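You operate a simulated robot arm through the tools that you are given. There is no shell and no other tool.

You run a simulated robot arm. Do the job below in one go: nothing can be reset, and whatever is moved stays where it is left.

TASK
File the burr off the clamped axle bar and take it out of the vise.
Fine: grey flat file, back where it lay; open the vise, stand the bar on the bench top. Set down upright: grey flat file, axle bar. What is to be rubbed or washed off counts as gone when no trace of it is left.

The check looks at the end state, three seconds after you hand in, the way a careful person would. Anything else that was tipped, shoved, dropped, spilled or broken makes it a failure.

THE ROBOT
A 6-joint arm with a two-finger parallel gripper, fixed in place. Base frame: the origin is at the foot of the arm, x ahead of it, y to its left, z up; the work surface is at about z = 0. Lengths are in mm, angles in degrees, forces in N, time in s.
With the tool pointing down near the work surface it reaches from about 140 to 580 mm from the base axis. Its first joint turns from -66.0 to 66.0 degrees. Payload 2.1 kg.
Tool frame: the origin (TCP) lies between the finger pads and is the grasp point; the fingertips stand 30 mm ahead of it; z points along the fingers, y is the line along which they close. Largest opening 94 mm; finger width 28, thickness 10; the body of the gripper, 50 by 96 mm, starts 55 mm behind the TCP.
Orientation is that of the tool frame in the base frame, as a unit quaternion [x, y, z, w]. With the fingers straight down and closing along the base's y, the tool's x points along the base's -x, its y along +y and its z along -z.

THE INTERFACE
- The arm moves only by the tool apply_moves. Its argument "plan" is a list of rows, each a list of 3 entries, a list of its own where there are three numbers: the turn, a rotation vector about the tool's x, y, z in degrees, then the shift along the tool's x, y, z in mm, then the opening, from 0 (shut) to 1 (fully open). In form: [[[rx, ry, rz], [x, y, z], claw], ...]. A call has 1 to 20 rows; each row is the pose to reach, as a shift and turn from the pose commanded when the call began, along the tool's axes at that moment. A row lasts 0.2 s, in which the tool goes at most 50 mm and 8.6 degrees; a call with a longer step from one row to the next is refused whole, and so is a gripper value outside its range. Where a pose cannot be reached the arm comes as near as it can. A force on the tool above 90 N (or 10 N above the force at the start of the call, whichever is more), or a blocked arm, ends the call early, and 0.2 s more pass. Each finger travels about 72 mm/s and halts on what it meets, pressing with about 26 N; the grip force reading is that of the motor and also rises with nothing between the fingers. The clock runs only during rows and for 0.2 s after the last one: add rows that repeat a pose to give the fingers time. The reply holds the time, the measured pose of the TCP, the force on the tool along the base axes, the opening and the grip force, in the units named above and with some noise, with the torque about the TCP (base axes, N m) and any sound that the robot's microphone picked up.
- Cameras (640 x 400 px; columns grow to the right, rows downward): "scene" is fixed at [28.6, -352.4, 506.1]; the picture's right is [0.95, -0.32, 0.00], its down [-0.12, -0.35, -0.93] and it looks along [0.30, 0.88, -0.37] (base axes); focal length 214 px, centre (320, 200). "wrist" rides on the gripper at [76, 14, -103] in the tool frame; the picture's right is [-0.18, 0.98, 0.00], its down [-0.75, -0.14, -0.64] and it looks along [-0.63, -0.12, 0.77] (tool axes); focal length 243 px, centre (320, 200).
- camera(camera): a new picture of that camera. The clock stands still meanwhile.
- pixel_to_xyz(camera, pixels): for up to 12 pixels [column, row] of the newest picture of that camera ("zoom" is the newest enlarged one), the place [x, y, z] in the base frame of the surface seen there, good to about 2 mm. The clock stands still meanwhile.
- inspect(camera, box): a new picture of the part [left, top, right, bottom] of that camera's present view, enlarged. The clock stands still meanwhile.
- hand_in(): hands the job in; it is judged then, once.

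Unless the task says otherwise, let go and move clear before handing in.

The tools are called after "Request:" as name(argument=value, ...) on one line, values as JSON. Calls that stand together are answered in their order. apply_moves: Moves the arm, as the interface text tells. Its arguments: {"type":"object","properties":{"plan":{"type":"array"}},"required":["plan"]} The other tools are called the same way: camera (camera) takes a picture; pixel_to_xyz (camera, pixels) gives the place of the surface under pixels of a picture; inspect (camera, box) takes an enlarged picture of a part of a camera's view; hand_in () hands the job in.

At the start:

```text
time: 0.0
tcp_pos: [219.6, -78.1, 470.6]
orientation: [0.0, 1.0, 0.0, 0.0]
ft_force: [1.4, 0.8, -0.6]
moment: [-0.01, 0.0, -0.02]
width: 94.1
grip_force: 0.0
```

scene: 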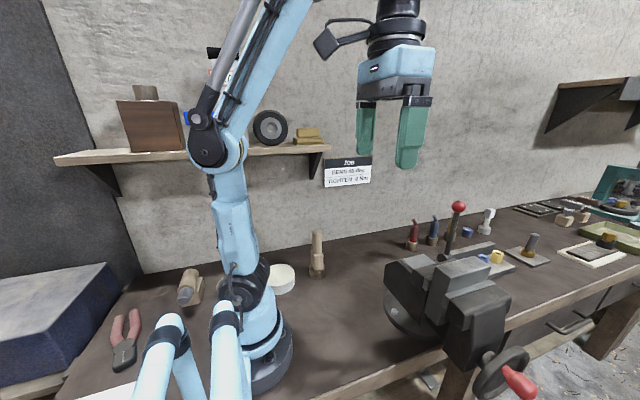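
wrist: 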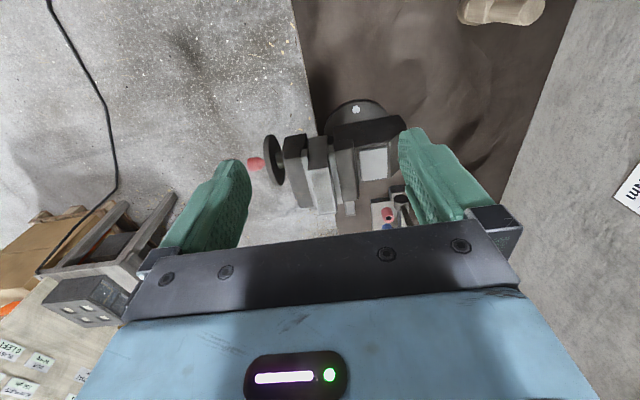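

The scene picture shows the vise near (450,310), a bar perhaps behind it with a red knob at (458,207), and tools on the bench to the right. I'll take enlarged looks before moving.

Request:
inspect(camera="scene", box=[370, 180, 570, 400])

Request:
inspect(camera="scene", box=[480, 150, 640, 280])

Request:
inspect(camera="wrist", box=[230, 80, 450, 240])

Request:
inspect(camera="scene", box=[310, 145, 390, 200])

```text
1.82 times, centred on (470, 290) of scene
```

zoom: 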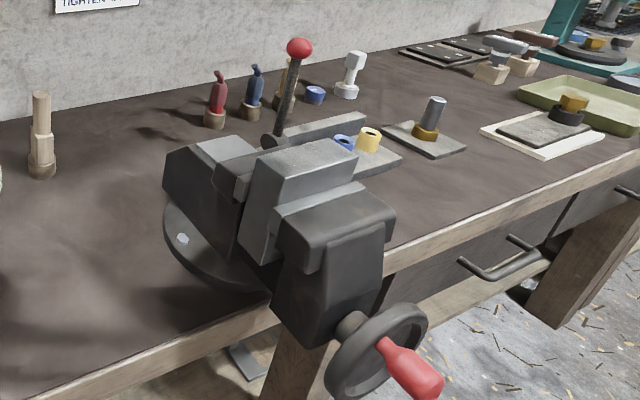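

```text
3.08 times, centred on (560, 215) of scene
```

zoom: 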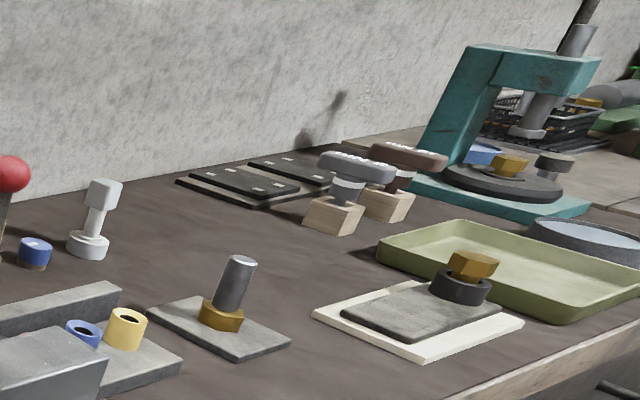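

```text
2.50 times, centred on (340, 160) of wrist
```

zoom: 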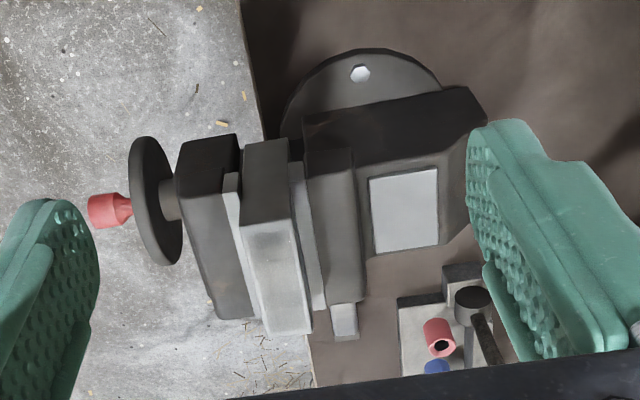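

```text
7.27 times, centred on (350, 172) of scene
```

zoom: 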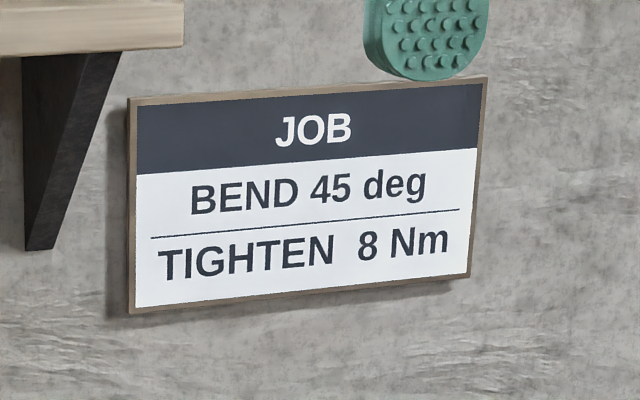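

The vise's screw runs toward the wheel with the red handle at (520,385), and the job sign is about other work. I'll measure the vise and the objects to build a map.

Request:
camera(camera="scene")

Request:
camera(camera="wrist")

Request:
pixel_to_xyz(camera="scene", pixels=[[458, 207], [455, 238], [466, 267], [487, 245], [523, 250], [532, 240], [470, 290], [430, 265], [515, 380], [500, 375], [487, 222], [410, 330]])

Request:
pixel_to_xyz(camera="wrist", pixels=[[310, 148], [323, 180], [338, 180], [346, 140], [350, 195], [350, 207], [373, 162], [272, 160], [255, 164], [388, 215], [402, 185], [348, 165]])

Request:
pixel_to_xyz(camera="scene", pixels=[[317, 250], [282, 278], [190, 290], [413, 235], [433, 232], [468, 232], [496, 257], [484, 260], [543, 210], [570, 218], [590, 255], [608, 240]])

```text
taken
```

scene: 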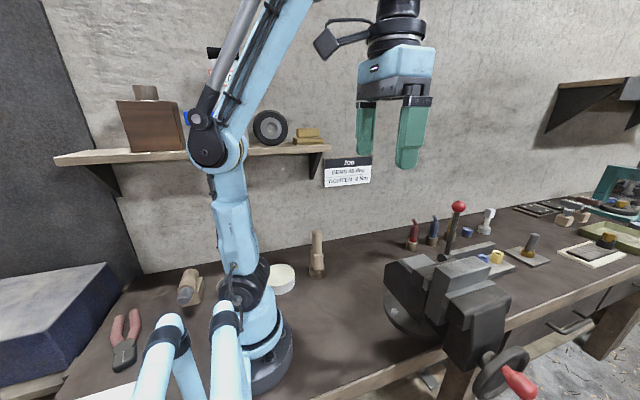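

```text
taken
```

wrist: 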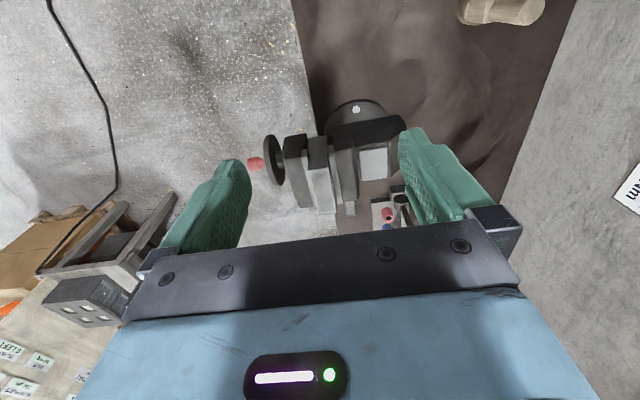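

```text
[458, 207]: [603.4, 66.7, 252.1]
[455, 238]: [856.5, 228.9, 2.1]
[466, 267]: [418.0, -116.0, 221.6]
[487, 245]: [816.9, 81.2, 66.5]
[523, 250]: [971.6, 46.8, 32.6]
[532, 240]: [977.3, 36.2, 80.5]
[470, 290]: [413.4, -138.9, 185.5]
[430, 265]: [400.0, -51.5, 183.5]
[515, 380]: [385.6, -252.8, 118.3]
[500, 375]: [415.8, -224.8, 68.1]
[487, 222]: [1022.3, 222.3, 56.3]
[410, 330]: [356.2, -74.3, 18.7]
```

```text
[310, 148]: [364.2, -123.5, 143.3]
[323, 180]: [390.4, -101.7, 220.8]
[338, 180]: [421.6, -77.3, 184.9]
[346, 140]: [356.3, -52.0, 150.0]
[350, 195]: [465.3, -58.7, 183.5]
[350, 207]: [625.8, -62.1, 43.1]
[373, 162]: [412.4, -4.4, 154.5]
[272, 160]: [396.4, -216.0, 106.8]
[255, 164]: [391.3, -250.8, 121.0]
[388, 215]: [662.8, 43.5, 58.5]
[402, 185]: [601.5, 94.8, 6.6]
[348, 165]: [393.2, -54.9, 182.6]
```

```text
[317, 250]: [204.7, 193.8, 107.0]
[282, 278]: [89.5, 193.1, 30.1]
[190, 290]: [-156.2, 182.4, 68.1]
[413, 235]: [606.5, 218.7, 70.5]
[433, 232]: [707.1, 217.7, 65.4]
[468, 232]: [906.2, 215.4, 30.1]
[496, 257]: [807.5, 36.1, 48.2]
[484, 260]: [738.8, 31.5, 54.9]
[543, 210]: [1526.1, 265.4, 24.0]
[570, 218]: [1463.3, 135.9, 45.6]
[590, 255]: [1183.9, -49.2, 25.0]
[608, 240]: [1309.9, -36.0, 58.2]
```

Objects beyond x≈600 are out of reach, so the file must be nearer. I'll enlarge the near-base area and the object at wrist (500,10).

Request:
inspect(camera="scene", box=[60, 220, 380, 400])

Request:
inspect(camera="wrist", box=[290, 0, 590, 180])

Request:
inspect(camera="wrist", box=[0, 180, 200, 400])

Request:
inspect(camera="scene", box=[420, 230, 520, 320])

```text
2.00 times, centred on (220, 310) of scene
```

zoom: 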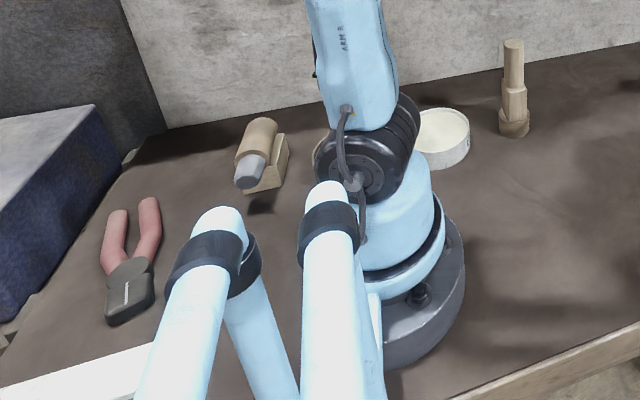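

```text
2.13 times, centred on (440, 90) of wrist
```

zoom: 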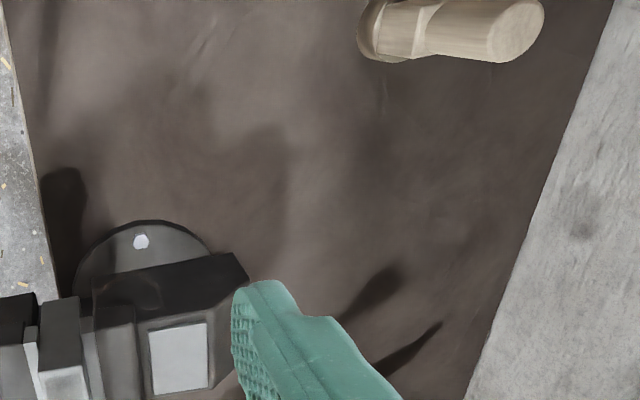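

```text
1.82 times, centred on (100, 290) of wrist
```

zoom: 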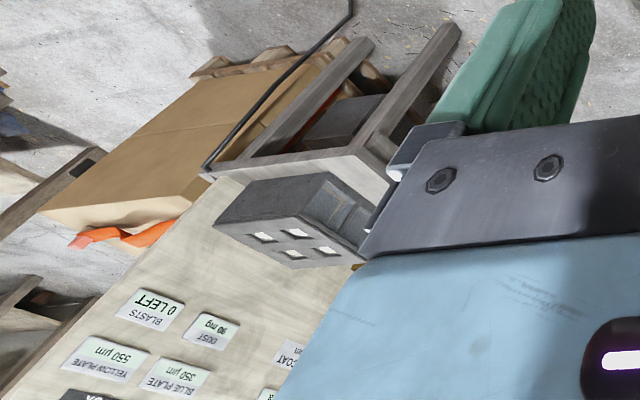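

```text
4.44 times, centred on (470, 275) of scene
```

zoom: 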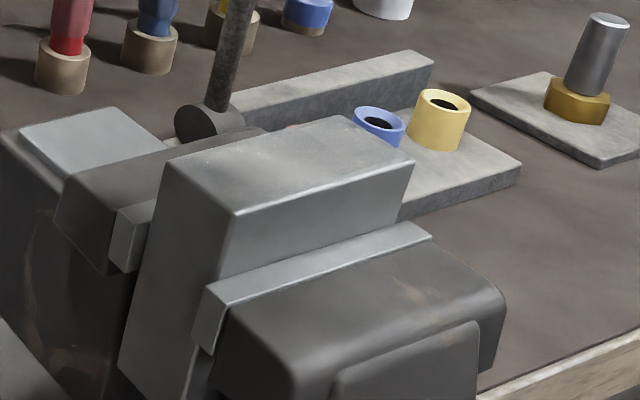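

The clamped thing is the grey block whose top is at z≈221 (scene zoom (300,170)). No file is visible yet, so I move the camera forward and left at height to look behind the vise.

Request:
apply_moves(plan=[[[0, 0, 0], [-30, 20, 0], 1], [[0, 0, 0], [-60, 40, 0], 1], [[0, 0, 0], [-90, 60, 0], 1], [[0, 0, 0], [-120, 80, 0], 1], [[0, 0, 0], [-150, 80, 0], 1]])

Request:
camera(camera="wrist")

Request:
camera(camera="scene")

```text
time: 1.2
tcp_pos: [351.6, 2.2, 446.1]
orientation: [-0.001, 1.0, 0.0, -0.001]
ft_force: [0.6, 0.0, -0.2]
moment: [0.02, 0.01, -0.01]
width: 93.8
grip_force: 0.1
out of reach, approached as far as the arm can: row 3, 4, 5
```

```text
taken
```

wrist: 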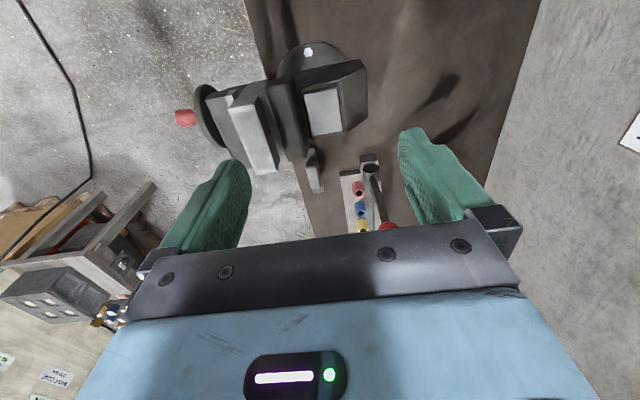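

```text
taken
```

scene: 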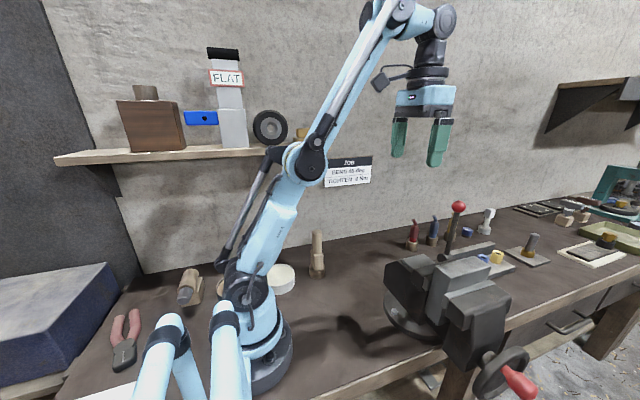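

The arm's shift uncovered a tall grey object labelled FLAT on the shelf at (225,95), and there is an odd piece at wrist (315,170) beside the vise. I'll enlarge both.

Request:
inspect(camera="scene", box=[110, 30, 330, 170])

Request:
pixel_to_xyz(camera="zoom", pixels=[[330, 65], [335, 135], [345, 190], [358, 290], [345, 330], [380, 310], [270, 255], [465, 280], [300, 345], [180, 280], [320, 250], [375, 250]])

Request:
inspect(camera="wrist", box=[190, 30, 420, 240])

Request:
pixel_to_xyz(camera="wrist", pixels=[[315, 155], [317, 185], [312, 170], [320, 170], [240, 100], [270, 165], [262, 90], [248, 125], [252, 145], [265, 130], [240, 130], [232, 100]])

```text
2.86 times, centred on (220, 100) of scene
```

zoom: 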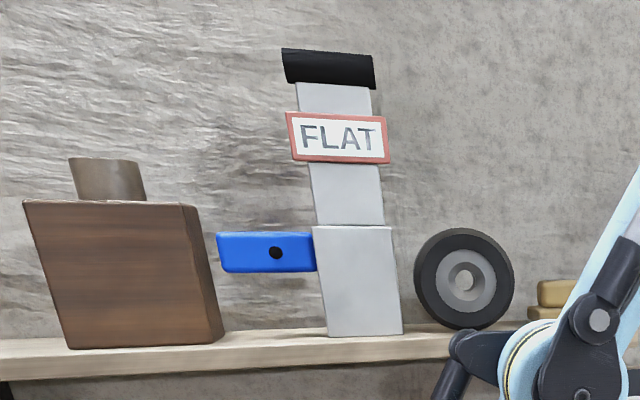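

```text
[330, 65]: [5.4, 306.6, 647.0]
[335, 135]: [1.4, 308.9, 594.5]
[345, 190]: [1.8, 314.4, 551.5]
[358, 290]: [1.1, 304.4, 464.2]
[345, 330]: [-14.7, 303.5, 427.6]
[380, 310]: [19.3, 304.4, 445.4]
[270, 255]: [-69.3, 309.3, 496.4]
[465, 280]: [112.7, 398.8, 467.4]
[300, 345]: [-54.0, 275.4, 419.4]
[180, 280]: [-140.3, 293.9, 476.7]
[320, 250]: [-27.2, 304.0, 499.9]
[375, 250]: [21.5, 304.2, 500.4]
```

```text
1.90 times, centred on (305, 135) of wrist
```

zoom: 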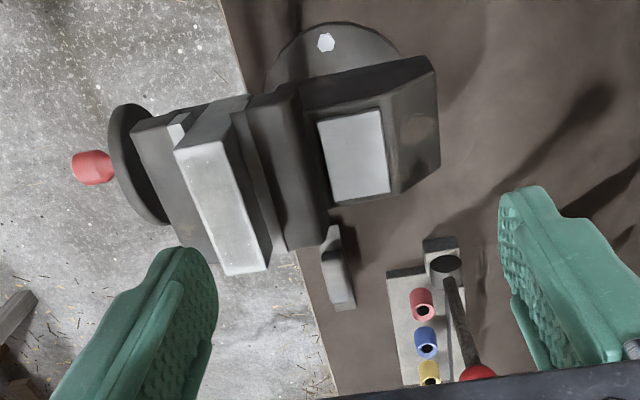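

```text
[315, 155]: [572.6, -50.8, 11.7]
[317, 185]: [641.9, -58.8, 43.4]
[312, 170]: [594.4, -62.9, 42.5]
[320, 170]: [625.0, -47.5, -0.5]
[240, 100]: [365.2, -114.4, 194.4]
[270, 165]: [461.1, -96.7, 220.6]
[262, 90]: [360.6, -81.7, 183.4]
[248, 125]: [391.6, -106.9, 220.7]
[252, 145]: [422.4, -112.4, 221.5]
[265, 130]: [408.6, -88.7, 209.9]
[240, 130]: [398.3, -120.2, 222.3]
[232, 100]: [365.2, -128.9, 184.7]
```

The piece at wrist (315,170) is thin and grey, around (610,-60) with a top at z≈43, just behind the vise: a candidate for the file. I'll go lower and closer to see it.

Request:
apply_moves(plan=[[[0, 0, 0], [0, 0, 30], 1], [[0, 0, 0], [-10, 0, 60], 1], [[0, 0, 0], [-25, 10, 90], 1], [[0, 0, 0], [-40, 10, 110], 1], [[0, 0, 0], [-50, 10, 110], 1]])

Request:
camera(camera="wrist")

Request:
inspect(camera="wrist", box=[180, 50, 440, 240])

```text
time: 2.4
tcp_pos: [399.2, 10.8, 335.5]
orientation: [0.0, 1.0, 0.001, -0.001]
ft_force: [-0.1, -0.7, -0.3]
moment: [-0.02, -0.01, 0.01]
width: 93.9
grip_force: 0.0
```

```text
taken
```

wrist: 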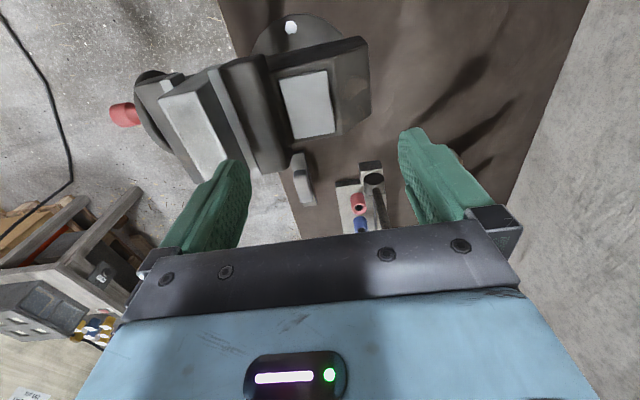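

```text
2.11 times, centred on (310, 145) of wrist
```

zoom: 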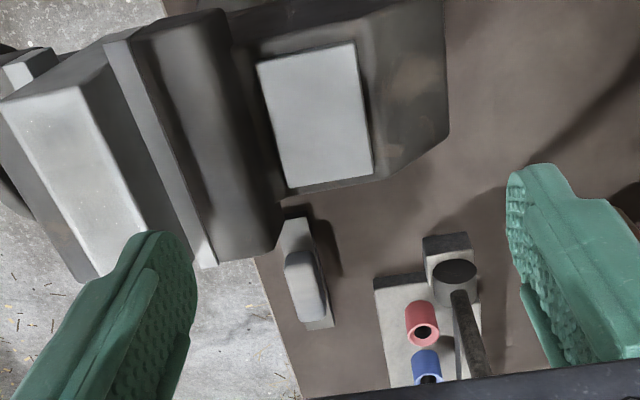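

Behind the vise stands a grey plate with a rounded grip on top (zoom (305,275)), which looks like the flat file. I measure it now.

Request:
pixel_to_xyz(camera="zoom", pixels=[[298, 258], [310, 290], [320, 322], [292, 230], [302, 300], [328, 305], [326, 325], [285, 245], [400, 300], [345, 290], [330, 375], [316, 262]])

Request:
inspect(camera="wrist", box=[270, 140, 350, 220])

```text
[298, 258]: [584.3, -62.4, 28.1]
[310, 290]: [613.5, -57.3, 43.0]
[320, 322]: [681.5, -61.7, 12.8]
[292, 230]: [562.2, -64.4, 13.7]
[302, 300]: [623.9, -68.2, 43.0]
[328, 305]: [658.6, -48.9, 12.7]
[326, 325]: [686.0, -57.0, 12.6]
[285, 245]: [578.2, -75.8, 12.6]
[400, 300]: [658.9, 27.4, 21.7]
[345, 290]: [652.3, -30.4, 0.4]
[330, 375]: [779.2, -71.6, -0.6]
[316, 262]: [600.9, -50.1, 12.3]
```

```text
5.00 times, centred on (310, 180) of wrist
```

zoom: 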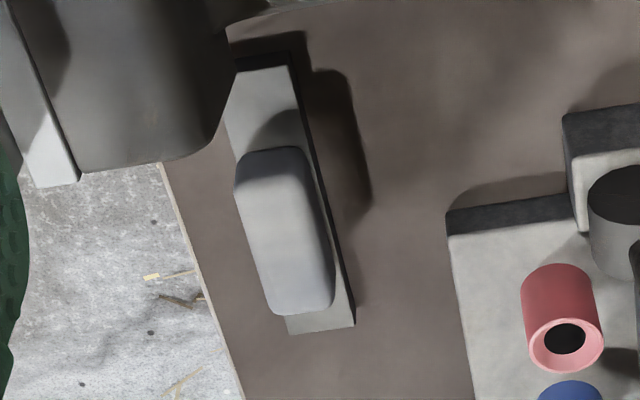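

The file is a plate of about x 548–686, y -76…-48, z 0–13, with a grip on top up to z 43 (zoom (285,230)). Next I look closely at the bar top for the burr, keeping fingers above z 270.

Request:
apply_moves(plan=[[[0, 0, 0], [5, -30, 0], 1], [[0, 0, 0], [10, -60, 0], 1], [[0, 0, 0], [15, -90, 10], 1], [[0, 0, 0], [19, -121, 35], 1], [[0, 0, 0], [19, -121, 35], 1]])

Request:
camera(camera="wrist")

Request:
inspect(camera="wrist", box=[230, 80, 430, 220])

```text
time: 3.6
tcp_pos: [381.8, -109.2, 302.6]
orientation: [0.0, 1.0, 0.001, 0.0]
ft_force: [-0.3, 0.5, -0.1]
moment: [-0.01, -0.01, -0.01]
width: 94.2
grip_force: 0.0
```

```text
taken
```

wrist: 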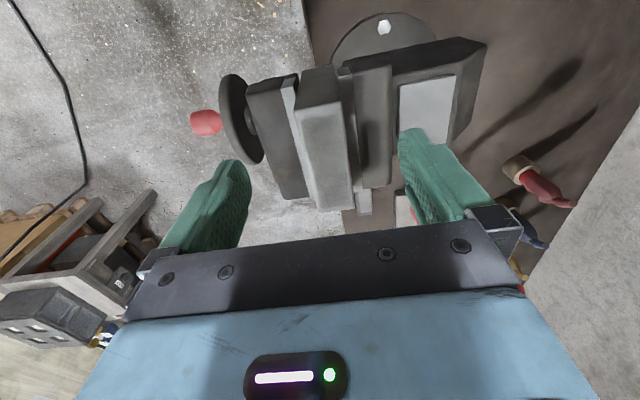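

```text
2.86 times, centred on (330, 150) of wrist
```

zoom: 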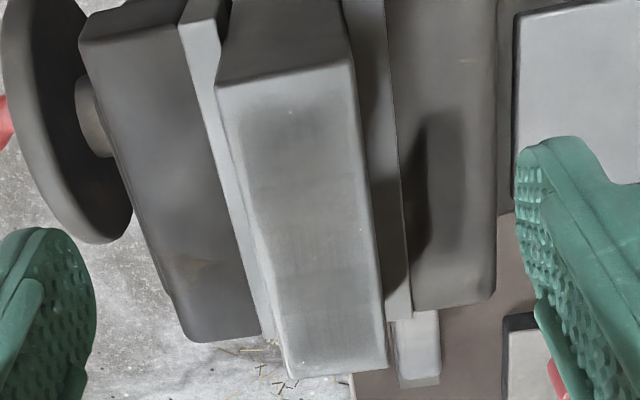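

The bar top fills zoom (220–385, 70–375), with a greyish patch in the middle that may be burr or shadow. I'll zoom further and measure its corners.

Request:
pixel_to_xyz(camera="zoom", pixels=[[222, 88], [350, 68], [290, 374], [384, 366], [300, 200], [240, 80], [330, 60], [280, 20], [405, 305], [470, 300], [200, 30], [262, 330]])

Request:
inspect(camera="wrist", box=[290, 90, 370, 150])

Request:
inspect(camera="wrist", box=[290, 150, 370, 220])

Request:
inspect(camera="scene", box=[430, 240, 520, 300])

```text
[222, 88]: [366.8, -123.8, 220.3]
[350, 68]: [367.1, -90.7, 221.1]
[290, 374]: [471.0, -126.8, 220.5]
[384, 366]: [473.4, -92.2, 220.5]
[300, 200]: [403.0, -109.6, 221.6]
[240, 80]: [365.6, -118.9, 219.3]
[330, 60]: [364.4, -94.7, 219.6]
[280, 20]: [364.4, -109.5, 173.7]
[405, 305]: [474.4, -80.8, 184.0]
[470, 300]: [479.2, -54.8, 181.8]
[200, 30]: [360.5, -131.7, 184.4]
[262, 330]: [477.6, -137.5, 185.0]
```

```text
6.67 times, centred on (330, 120) of wrist
```

zoom: 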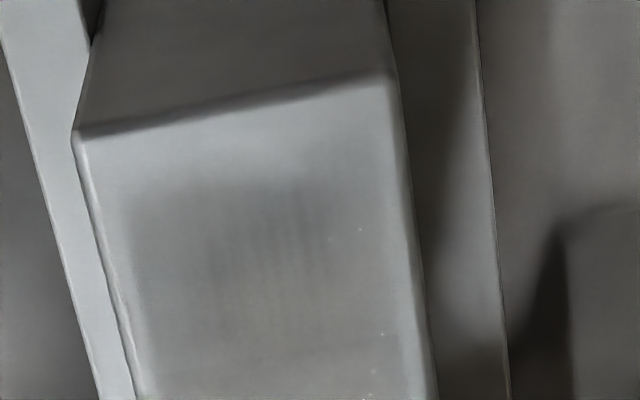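

```text
5.71 times, centred on (330, 185) of wrist
```

zoom: 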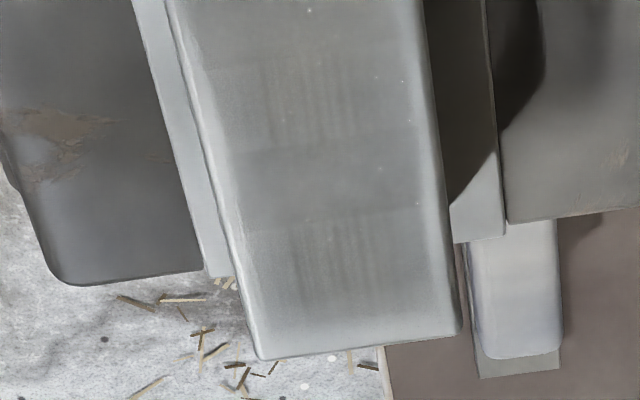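

```text
6.67 times, centred on (475, 270) of scene
```

zoom: 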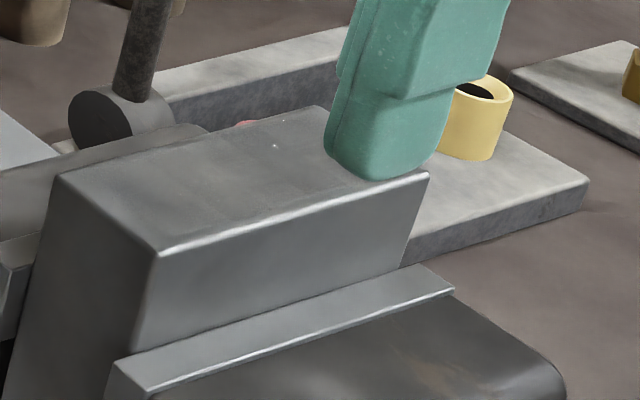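

The bar top spans x 365–472, y -126…-90 at z 221; tiny specks and a ragged bright edge at zoom (120,290) suggest the burr. I now move over the file at height, to measure it and test the reach.

Request:
apply_moves(plan=[[[0, 0, 0], [-30, 12, 0], 1], [[0, 0, 0], [-60, 24, 0], 1], [[0, 0, 0], [-90, 36, 0], 1], [[0, 0, 0], [-118, 47, 0], 1], [[0, 0, 0], [-118, 47, 0], 1]])

Request:
inspect(camera="wrist", box=[240, 60, 420, 220])

```text
time: 4.8
tcp_pos: [499.7, -62.4, 300.8]
orientation: [0.0, 1.0, 0.001, 0.0]
ft_force: [-0.2, -0.5, -0.3]
moment: [0.04, 0.02, -0.04]
width: 93.9
grip_force: 0.0
```

```text
2.50 times, centred on (330, 140) of wrist
```

zoom: 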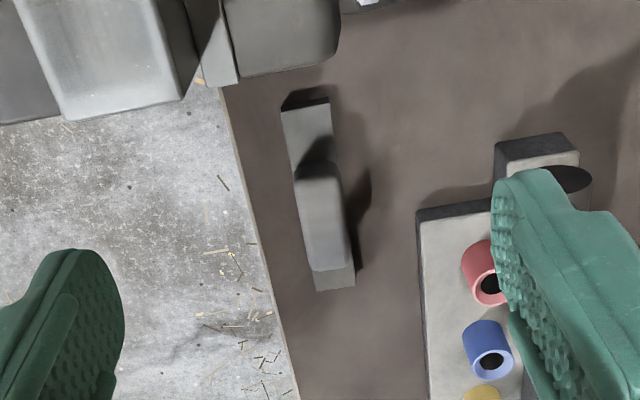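

Request:
pixel_to_xyz(camera="zoom", pixels=[[283, 111], [329, 103], [318, 289], [354, 285], [298, 180], [341, 180], [313, 268], [348, 262], [320, 170], [332, 266], [318, 205], [330, 240]])

Request:
pixel_to_xyz(camera="zoom", pixels=[[236, 120], [275, 300], [310, 50], [235, 60], [330, 60], [330, 20], [305, 93], [420, 215], [540, 150], [575, 175], [265, 70], [360, 5]])

```text
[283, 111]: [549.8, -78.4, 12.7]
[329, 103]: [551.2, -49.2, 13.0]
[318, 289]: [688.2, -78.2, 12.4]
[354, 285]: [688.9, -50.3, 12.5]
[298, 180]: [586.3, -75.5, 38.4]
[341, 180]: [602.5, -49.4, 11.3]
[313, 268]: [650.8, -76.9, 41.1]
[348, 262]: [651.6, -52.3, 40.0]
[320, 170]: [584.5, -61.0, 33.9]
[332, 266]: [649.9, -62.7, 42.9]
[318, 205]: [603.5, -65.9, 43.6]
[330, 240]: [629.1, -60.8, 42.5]
```

```text
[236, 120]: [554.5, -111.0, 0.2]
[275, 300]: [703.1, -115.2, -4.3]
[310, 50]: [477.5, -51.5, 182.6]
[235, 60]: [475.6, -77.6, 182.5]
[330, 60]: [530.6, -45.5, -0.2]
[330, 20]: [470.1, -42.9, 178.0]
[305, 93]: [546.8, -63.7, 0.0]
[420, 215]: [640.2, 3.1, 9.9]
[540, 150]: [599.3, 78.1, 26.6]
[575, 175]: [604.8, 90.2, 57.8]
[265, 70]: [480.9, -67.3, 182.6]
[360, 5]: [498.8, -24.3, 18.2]
```

The file's plate is x 550–689, y -78…-49.5, z 0–12.7, and its grip x 583–652, about 24 wide, up to z 43. I go toward (608,-64,150) with a 12° forward tilt and half-open fingers to test the reach.

Request:
apply_moves(plan=[[[0, 0, 0], [-30, -1.6, 20], 0.8], [[0, -4, 0], [-55, -1.6, 50], 0.6], [[0, -8, 0], [-75, -1.6, 85], 0.55], [[0, -12, 0], [-95, -1.6, 120], 0.55], [[0, -12, 0], [-108, -1.6, 150], 0.55], [[0, -12, 0], [-108, -1.6, 150], 0.55]])

Request:
camera(camera="wrist")

Request:
camera(camera="scene")

```text
time: 6.2
tcp_pos: [607.2, -64.0, 151.8]
orientation: [0.0, 0.995, 0.0, 0.105]
ft_force: [0.4, -0.4, 0.0]
moment: [0.01, 0.03, 0.01]
width: 51.5
grip_force: 0.0
out of reach, approached as far as the arm can: row 1, 2
```

```text
taken
```

wrist: 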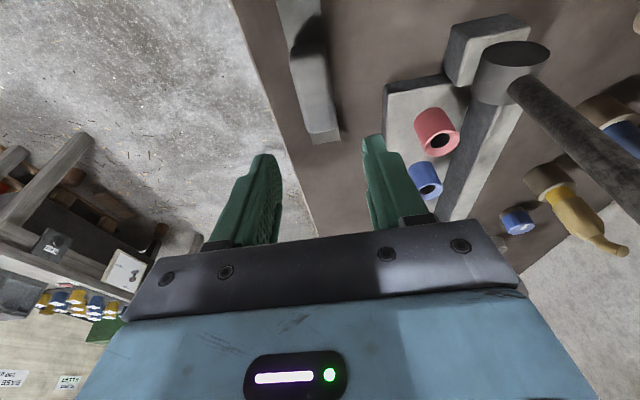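

```text
taken
```

scene: 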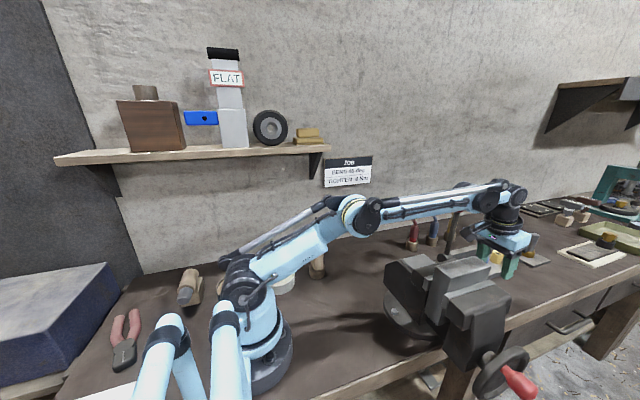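

The arm reached (607,-64,152) with the 12° tilt. Before descending I check the forearm height above the vise and the lever.

Request:
pixel_to_xyz(camera="scene", pixels=[[430, 207], [400, 212], [470, 203], [355, 218], [500, 200], [514, 197], [505, 222], [440, 216], [466, 210], [455, 225], [340, 235], [270, 270]])

Request:
inspect(camera="scene", box=[370, 160, 570, 290])

```text
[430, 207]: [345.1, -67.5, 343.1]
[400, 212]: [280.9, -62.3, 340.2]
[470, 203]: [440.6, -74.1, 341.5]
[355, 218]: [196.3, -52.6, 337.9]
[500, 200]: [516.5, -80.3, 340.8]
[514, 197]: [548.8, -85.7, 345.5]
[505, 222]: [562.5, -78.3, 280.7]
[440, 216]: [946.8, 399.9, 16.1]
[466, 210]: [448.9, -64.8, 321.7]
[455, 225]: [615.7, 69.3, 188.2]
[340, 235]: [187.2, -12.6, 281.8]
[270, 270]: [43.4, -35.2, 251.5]
```

```text
3.08 times, centred on (470, 225) of scene
```

zoom: 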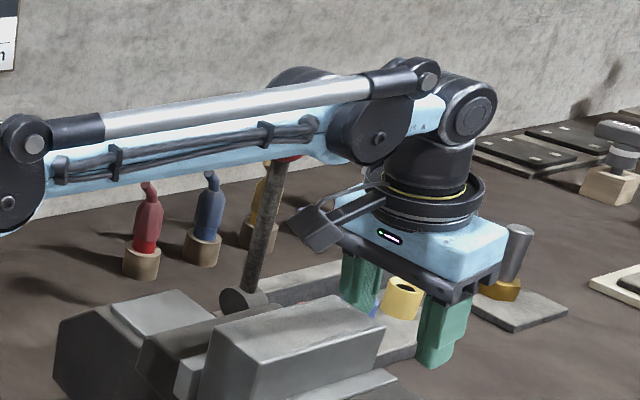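

The forearm's underside is at z≈315 over the vise, so a 102 mm descent stays clear of the bar (221). I descend over the file grip with the camera about 30 mm behind the vise end.

Request:
apply_moves(plan=[[[0, 0, 0], [4, 0, 25], 0.55], [[0, 0, 0], [9, 0, 50], 0.55], [[0, 0, 0], [13, 0, 75], 0.55], [[0, 0, 0], [15.5, 0, 90], 0.55], [[0, 0, 0], [17.3, 0, 100.6], 0.55], [[0, 0, 0], [17.3, 0, 100.6], 0.55]])

Request:
camera(camera="wrist")

Request:
inspect(camera="scene", box=[370, 180, 570, 310])

```text
time: 7.6
tcp_pos: [611.3, -62.5, 50.2]
orientation: [-0.001, 0.995, 0.001, 0.105]
ft_force: [0.5, 1.0, -0.7]
moment: [-0.01, 0.01, 0.0]
width: 51.7
grip_force: 0.0
```

```text
taken
```

wrist: 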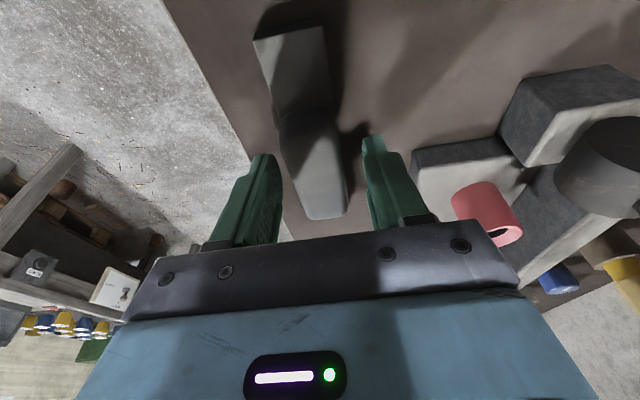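

```text
3.08 times, centred on (470, 245) of scene
```

zoom: 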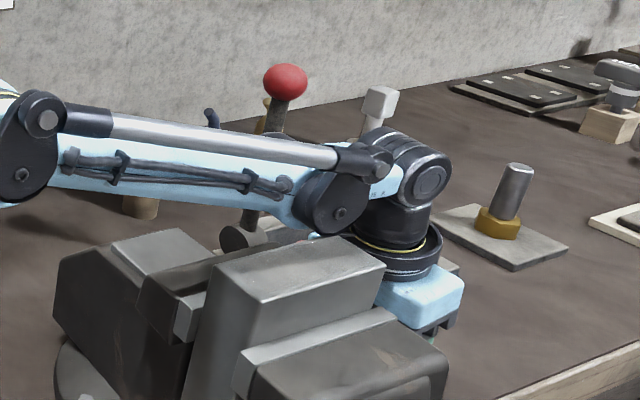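

The fingers straddle the grip (wrist (265,190) and (380,180)) with tips above the plate. I close the gripper and give it time.

Request:
apply_moves(plan=[[[0, 0, 0], [0.4, -0.5, 1.5], 0.45], [[0, 0, 0], [0.4, -0.5, 1.5], 0.3], [[0, 0, 0], [0.4, -0.5, 1.5], 0.2], [[0, 0, 0], [0.4, -0.5, 1.5], 0.1], [[0, 0, 0], [0.4, -0.5, 1.5], 0], [[0, 0, 0], [0.4, -0.5, 1.5], 0]])

Request:
camera(camera="wrist")

```text
time: 9.0
tcp_pos: [611.2, -63.3, 49.7]
orientation: [0.001, 0.994, 0.0, 0.106]
ft_force: [-1.8, -1.8, 38.4]
moment: [-0.12, 0.24, -0.31]
width: 30.0
grip_force: 25.8
```

```text
taken
```

wrist: 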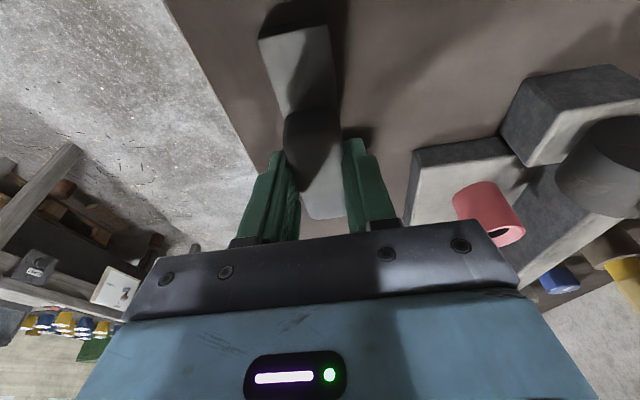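

Fingers stopped at 30 mm, but there is 38 N upward on the tool, so the tips bear on something. I'll open slightly and check the force before regripping higher.

Request:
apply_moves(plan=[[[0, 0, 0], [0, 0, 0], 0.35], [[0, 0, 0], [0, 0, 0], 0.45], [[0, 0, 0], [0, 0, 0], 0.45]])

Request:
inspect(camera="wrist", box=[220, 20, 420, 230])

```text
time: 9.8
tcp_pos: [611.1, -62.7, 48.7]
orientation: [-0.001, 0.995, 0.0, 0.104]
ft_force: [1.1, 0.5, -0.4]
moment: [0.01, -0.02, 0.01]
width: 42.2
grip_force: 0.0
```

```text
1.90 times, centred on (320, 125) of wrist
```

zoom: 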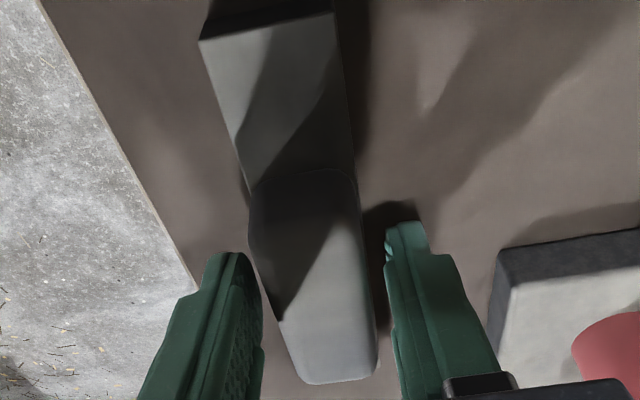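

With the fingers open the force is zero, so the tips were riding on the plate's edge while closing. I raise 4 mm and close again.

Request:
apply_moves(plan=[[[0, 0, 0], [-0.8, -0.7, -4], 0.45], [[0, 0, 0], [-0.8, -0.7, -4], 0.3], [[0, 0, 0], [-0.8, -0.7, -4], 0.2], [[0, 0, 0], [-0.8, -0.7, -4], 0.1], [[0, 0, 0], [-0.8, -0.7, -4], 0], [[0, 0, 0], [-0.8, -0.7, -4], 0]])

Request:
inspect(camera="wrist", box=[220, 20, 420, 230])

```text
time: 11.2
tcp_pos: [610.9, -64.5, 54.1]
orientation: [0.0, 0.995, 0.0, 0.105]
ft_force: [-0.3, 1.1, -0.3]
moment: [0.04, 0.02, 0.01]
width: 29.5
grip_force: 26.5
```

```text
1.90 times, centred on (320, 125) of wrist
```

zoom: 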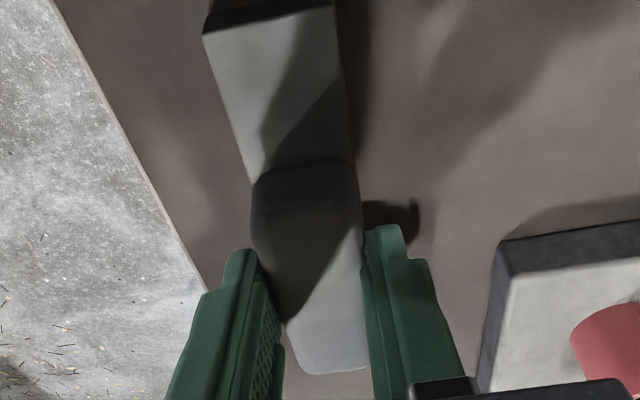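

The grip is clean now: 29.5 mm, 26 N, no residual force. I lift straight up in small steps, noting the grasp pose (611,-64.5,≈53) for the return.

Request:
apply_moves(plan=[[[0, 0, 0], [-1, 0, -4.9], 0], [[0, 0, 0], [-4.2, 0, -19.6], 0], [[0, 0, 0], [-8.3, 0, -39.1], 0], [[0, 0, 0], [-12.5, 0, -58.7], 0], [[0, 0, 0], [-16.6, 0, -78.2], 0], [[0, 0, 0], [-20.8, 0, -97.8], 0], [[0, 0, 0], [-20.8, 0, -97.8], 0]])

Request:
camera(camera="wrist")

Request:
inspect(camera="scene", box=[370, 160, 570, 290])

```text
time: 12.8
tcp_pos: [611.5, -65.0, 153.4]
orientation: [0.0, 0.994, 0.0, 0.105]
ft_force: [0.1, 0.1, -1.8]
moment: [0.04, -0.01, 0.0]
width: 29.8
grip_force: 26.2
```

```text
taken
```

wrist: 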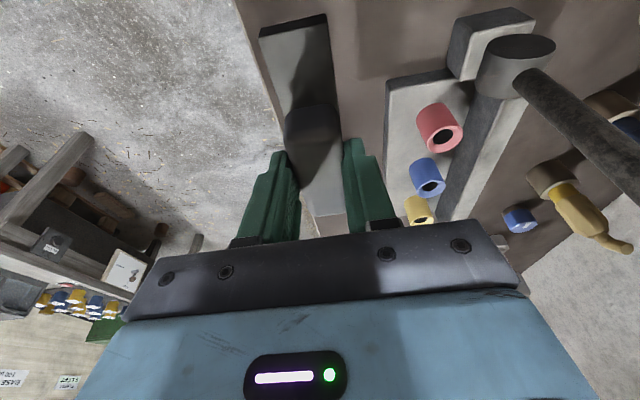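

```text
3.08 times, centred on (470, 225) of scene
```

zoom: 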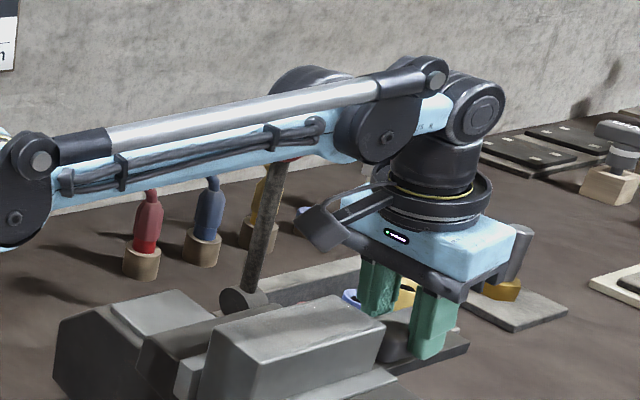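

The file lifted cleanly (1.8 N weight) and still sits level in the fingers. I carry it up and back to hover above the bar, file bottom about 20 mm over it.

Request:
apply_moves(plan=[[[0, 0, 0], [13.3, 0, -33.5], 0], [[0, 0, 0], [28.6, 0, -67.4], 0], [[0, 0, 0], [40.9, 0, -105.8], 0], [[0, 0, 0], [53.2, 0, -144.2], 0], [[0, 0, 0], [50, 0, -158.9], 0], [[0, 0, 0], [87.2, -15, -166.8], 0], [[0, 0, 0], [126.3, -30, -175.1], 0], [[0, 0, 0], [167.4, -43, -183.8], 0], [[0, 0, 0], [167.4, -43, -183.8], 0]])

Request:
camera(camera="wrist")

Request:
inspect(camera="scene", box=[370, 180, 570, 310])

```text
time: 14.8
tcp_pos: [408.9, -107.4, 298.5]
orientation: [-0.001, 0.995, 0.0, 0.104]
ft_force: [0.9, 0.6, -0.9]
moment: [0.01, 0.03, 0.03]
width: 29.7
grip_force: 26.4
```

```text
taken
```

wrist: 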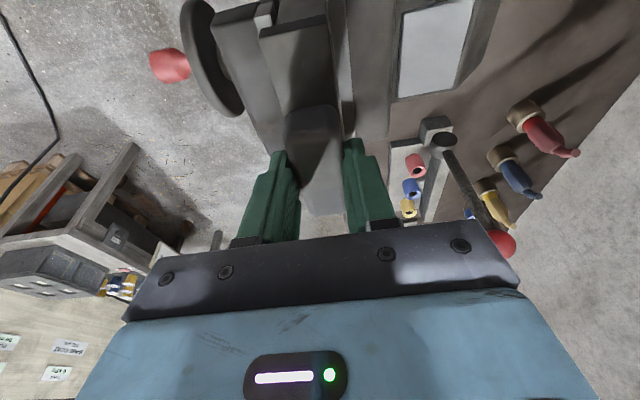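

```text
3.08 times, centred on (470, 245) of scene
```

zoom: 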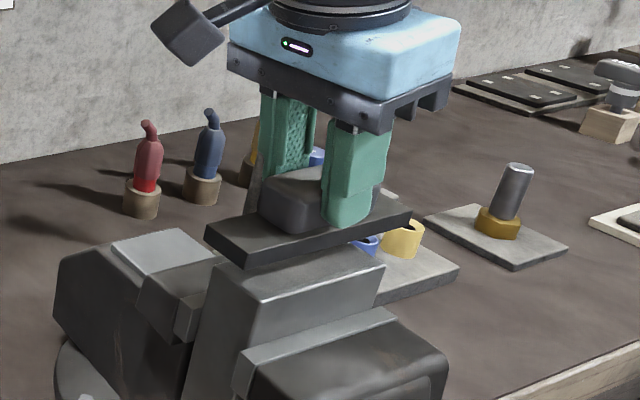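

The file hovers above the bar top, level. Before rubbing I take one sharp view of the bar to learn what the burr looks like.

Request:
inspect(camera="scene", box=[425, 240, 505, 300])

Request:
pixel_to_xyz(camera="zoom", pixels=[[40, 45], [160, 85], [100, 70], [100, 130], [300, 55], [330, 10], [60, 115], [105, 165], [220, 140], [80, 300], [60, 380], [200, 200]])

```text
6.67 times, centred on (465, 270) of scene
```

zoom: 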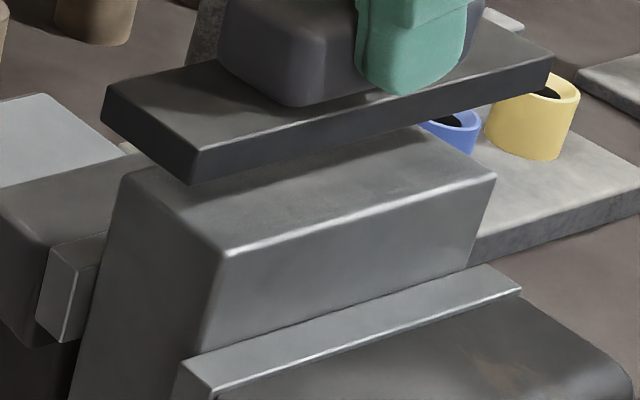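

```text
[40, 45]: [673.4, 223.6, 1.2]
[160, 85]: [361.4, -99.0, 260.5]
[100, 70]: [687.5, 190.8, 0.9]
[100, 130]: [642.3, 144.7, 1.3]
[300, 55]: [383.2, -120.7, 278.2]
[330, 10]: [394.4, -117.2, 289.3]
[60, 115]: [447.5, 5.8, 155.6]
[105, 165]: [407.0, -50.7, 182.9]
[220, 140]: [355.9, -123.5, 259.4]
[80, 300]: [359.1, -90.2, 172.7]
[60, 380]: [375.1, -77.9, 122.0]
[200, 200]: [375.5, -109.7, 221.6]
```

The plate top reads z 260, so its bottom is near 247 and contact comes about 25 mm lower. I descend in gentle steps watching the force.

Request:
apply_moves(plan=[[[0, 0, 0], [2.1, 0, 9.8], 0], [[0, 0, 0], [4.2, 0, 19.6], 0], [[0, 0, 0], [4.6, 0, 21.5], 0], [[0, 0, 0], [4.6, 0, 21.5], 0]])

Request:
inspect(camera="scene", box=[405, 220, 525, 310])

```text
time: 15.8
tcp_pos: [409.6, -108.7, 276.7]
orientation: [0.0, 0.995, 0.0, 0.104]
ft_force: [1.1, 0.8, -2.1]
moment: [-0.02, 0.02, 0.01]
width: 29.5
grip_force: 25.9
```

```text
4.44 times, centred on (465, 265) of scene
```

zoom: 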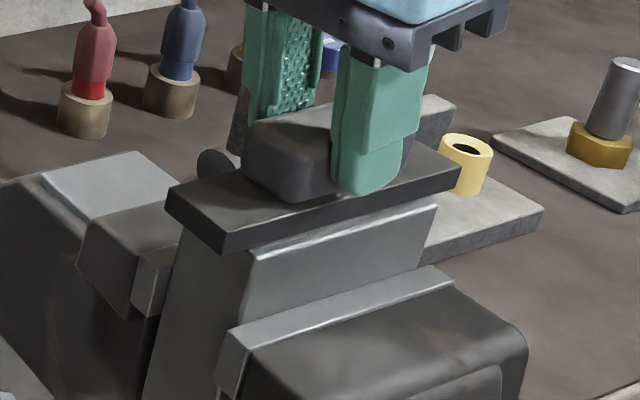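

Still no contact force at measured z 276.7. I lower another 4 mm in 1 mm steps.

Request:
apply_moves(plan=[[[0, 0, 0], [0.2, 0, 1], 0], [[0, 0, 0], [0.4, 0, 2], 0], [[0, 0, 0], [0.6, 0, 3], 0], [[0, 0, 0], [0.6, 0, 3], 0]])

```text
time: 16.8
tcp_pos: [410.0, -107.9, 272.4]
orientation: [0.001, 0.994, 0.0, 0.106]
ft_force: [-0.8, 0.0, 17.5]
moment: [-0.05, -0.11, -0.03]
width: 29.5
grip_force: 25.9
```

Contact made with about 17 N downward. I now rub back and forth along the bar, at the middle and shifted to either side.

Request:
apply_moves(plan=[[[0, 0, 0], [-14.7, 0, 3.1], 0], [[0, 0, 0], [0, 0, 0], 0], [[0, 0, 0], [14.7, 0, -3.1], 0], [[0, 0, 0], [0, 0, 0], 0], [[0, 0, 0], [-14.7, 0, 3.1], 0], [[0, 0, 0], [0, 3, 0], 0], [[0, 0, 0], [14.7, 5, -3.1], 0], [[0, 0, 0], [0, 5, 0], 0], [[0, 0, 0], [-14.7, 5, 3.1], 0], [[0, 0, 0], [0, 5, 0], 0], [[0, 0, 0], [14.7, 3, -3.1], 0], [[0, 0, 0], [0, 0, 0], 0], [[0, 0, 0], [-14.7, -3, 3.1], 0], [[0, 0, 0], [0, -5, 0], 0], [[0, 0, 0], [14.7, -5, -3.1], 0], [[0, 0, 0], [0, -5, 0], 0], [[0, 0, 0], [-14.7, -5, 3.1], 0], [[0, 0, 0], [0, -5, 0], 0], [[0, 0, 0], [14.7, -3, -3.1], 0], [[0, 0, 0], [0, 0, 0], 0]])

Request:
inspect(camera="scene", box=[405, 220, 525, 310])

```text
time: 21.0
tcp_pos: [408.9, -108.7, 272.0]
orientation: [0.001, 0.995, 0.001, 0.104]
ft_force: [0.1, -0.3, -1.6]
moment: [0.01, 0.03, 0.05]
width: 29.8
grip_force: 26.0
```

```text
4.44 times, centred on (465, 265) of scene
```

zoom: 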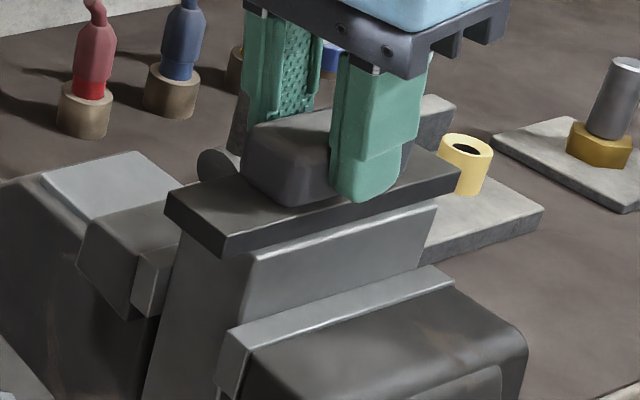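

The contact force vanished, so either the burr wore down or the file crept in the grip. I go down slowly 2 mm and read the force again.

Request:
apply_moves(plan=[[[0, 0, 0], [0.1, 0, 0.5], 0], [[0, 0, 0], [0.2, 0, 1], 0], [[0, 0, 0], [0.2, 0, 1], 0]])

```text
time: 21.8
tcp_pos: [409.6, -106.9, 272.2]
orientation: [0.0, 0.994, -0.001, 0.106]
ft_force: [0.3, -2.2, 17.8]
moment: [0.02, -0.04, -0.01]
width: 29.6
grip_force: 25.8
```

Contact is back at 18 N only about 1 mm deeper. I make another set of strokes, now longer, then lift to see.

Request:
apply_moves(plan=[[[0, 0, 0], [-19.6, 0, 4.2], 0], [[0, 0, 0], [0, 0, 0], 0], [[0, 0, 0], [19.6, 0, -4.2], 0], [[0, 0, 0], [0, 2, 0], 0], [[0, 0, 0], [-19.6, 4, 4.2], 0], [[0, 0, 0], [0, 6, 0], 0], [[0, 0, 0], [19.6, 6, -4.2], 0], [[0, 0, 0], [0, 6, 0], 0], [[0, 0, 0], [-19.6, 3, 4.2], 0], [[0, 0, 0], [0, 0, 0], 0], [[0, 0, 0], [19.6, -3, -4.2], 0], [[0, 0, 0], [0, -6, 0], 0], [[0, 0, 0], [-19.6, -6, 4.2], 0], [[0, 0, 0], [0, -6, 0], 0], [[0, 0, 0], [19.6, -3, -4.2], 0], [[0, 0, 0], [0, 0, 0], 0]])

Request:
apply_moves(plan=[[[0, 0, 0], [-3, 0, -14], 0], [[0, 0, 0], [-8.3, 0, -39.1], 0], [[0, 0, 0], [-18, 0, -85], 0], [[0, 0, 0], [-18, 0, -85], 0]])

Request:
inspect(camera="scene", box=[425, 220, 525, 300])

Request:
camera(camera="wrist")

```text
time: 25.2
tcp_pos: [408.8, -107.4, 270.3]
orientation: [0.0, 0.994, -0.001, 0.105]
ft_force: [-2.2, -0.6, 2.6]
moment: [-0.03, 0.22, 0.01]
width: 29.7
grip_force: 26.7
```

```text
time: 26.2
tcp_pos: [410.1, -108.7, 358.5]
orientation: [0.0, 0.994, 0.0, 0.105]
ft_force: [0.0, -0.6, -2.1]
moment: [0.04, 0.05, -0.01]
width: 30.0
grip_force: 26.3
```

```text
5.00 times, centred on (475, 260) of scene
```

zoom: 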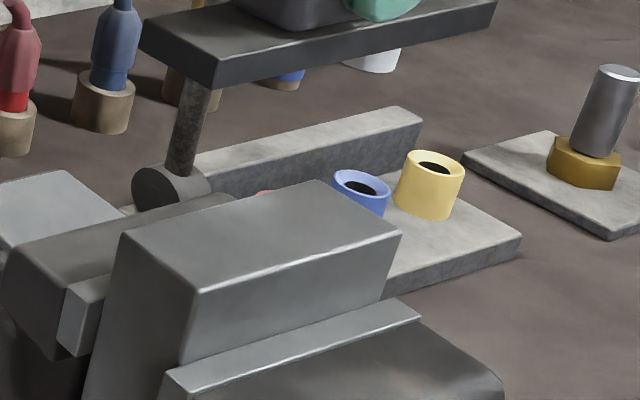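

```text
taken
```

wrist: 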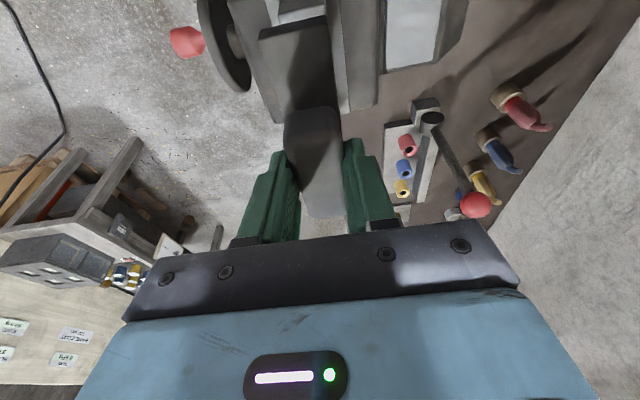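

The top at zoom (260,235) looks smooth without the earlier specks. I look at greater zoom to be sure, including the edges.

Request:
inspect(camera="scene", box=[445, 253, 510, 290])

Request:
inspect(camera="scene", box=[460, 253, 485, 270])

Request:
inspect(camera="scene", box=[483, 255, 508, 275])

```text
9.85 times, centred on (478, 272) of scene
```

zoom: 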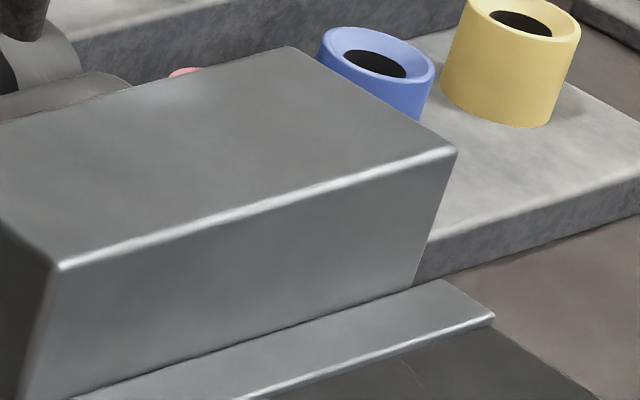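

```text
16.00 times, centred on (472, 262) of scene
```

zoom: 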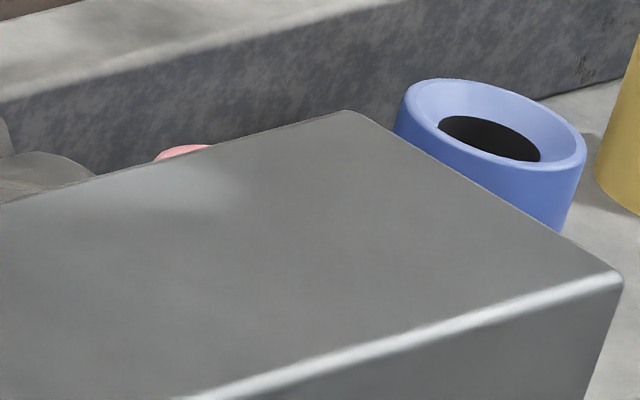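

```text
16.00 times, centred on (496, 265) of scene
```

zoom: 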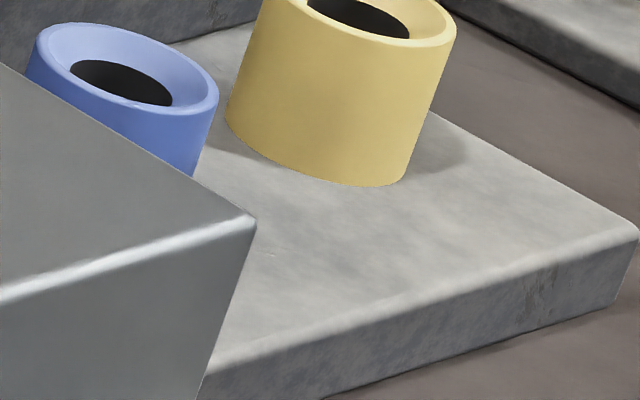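

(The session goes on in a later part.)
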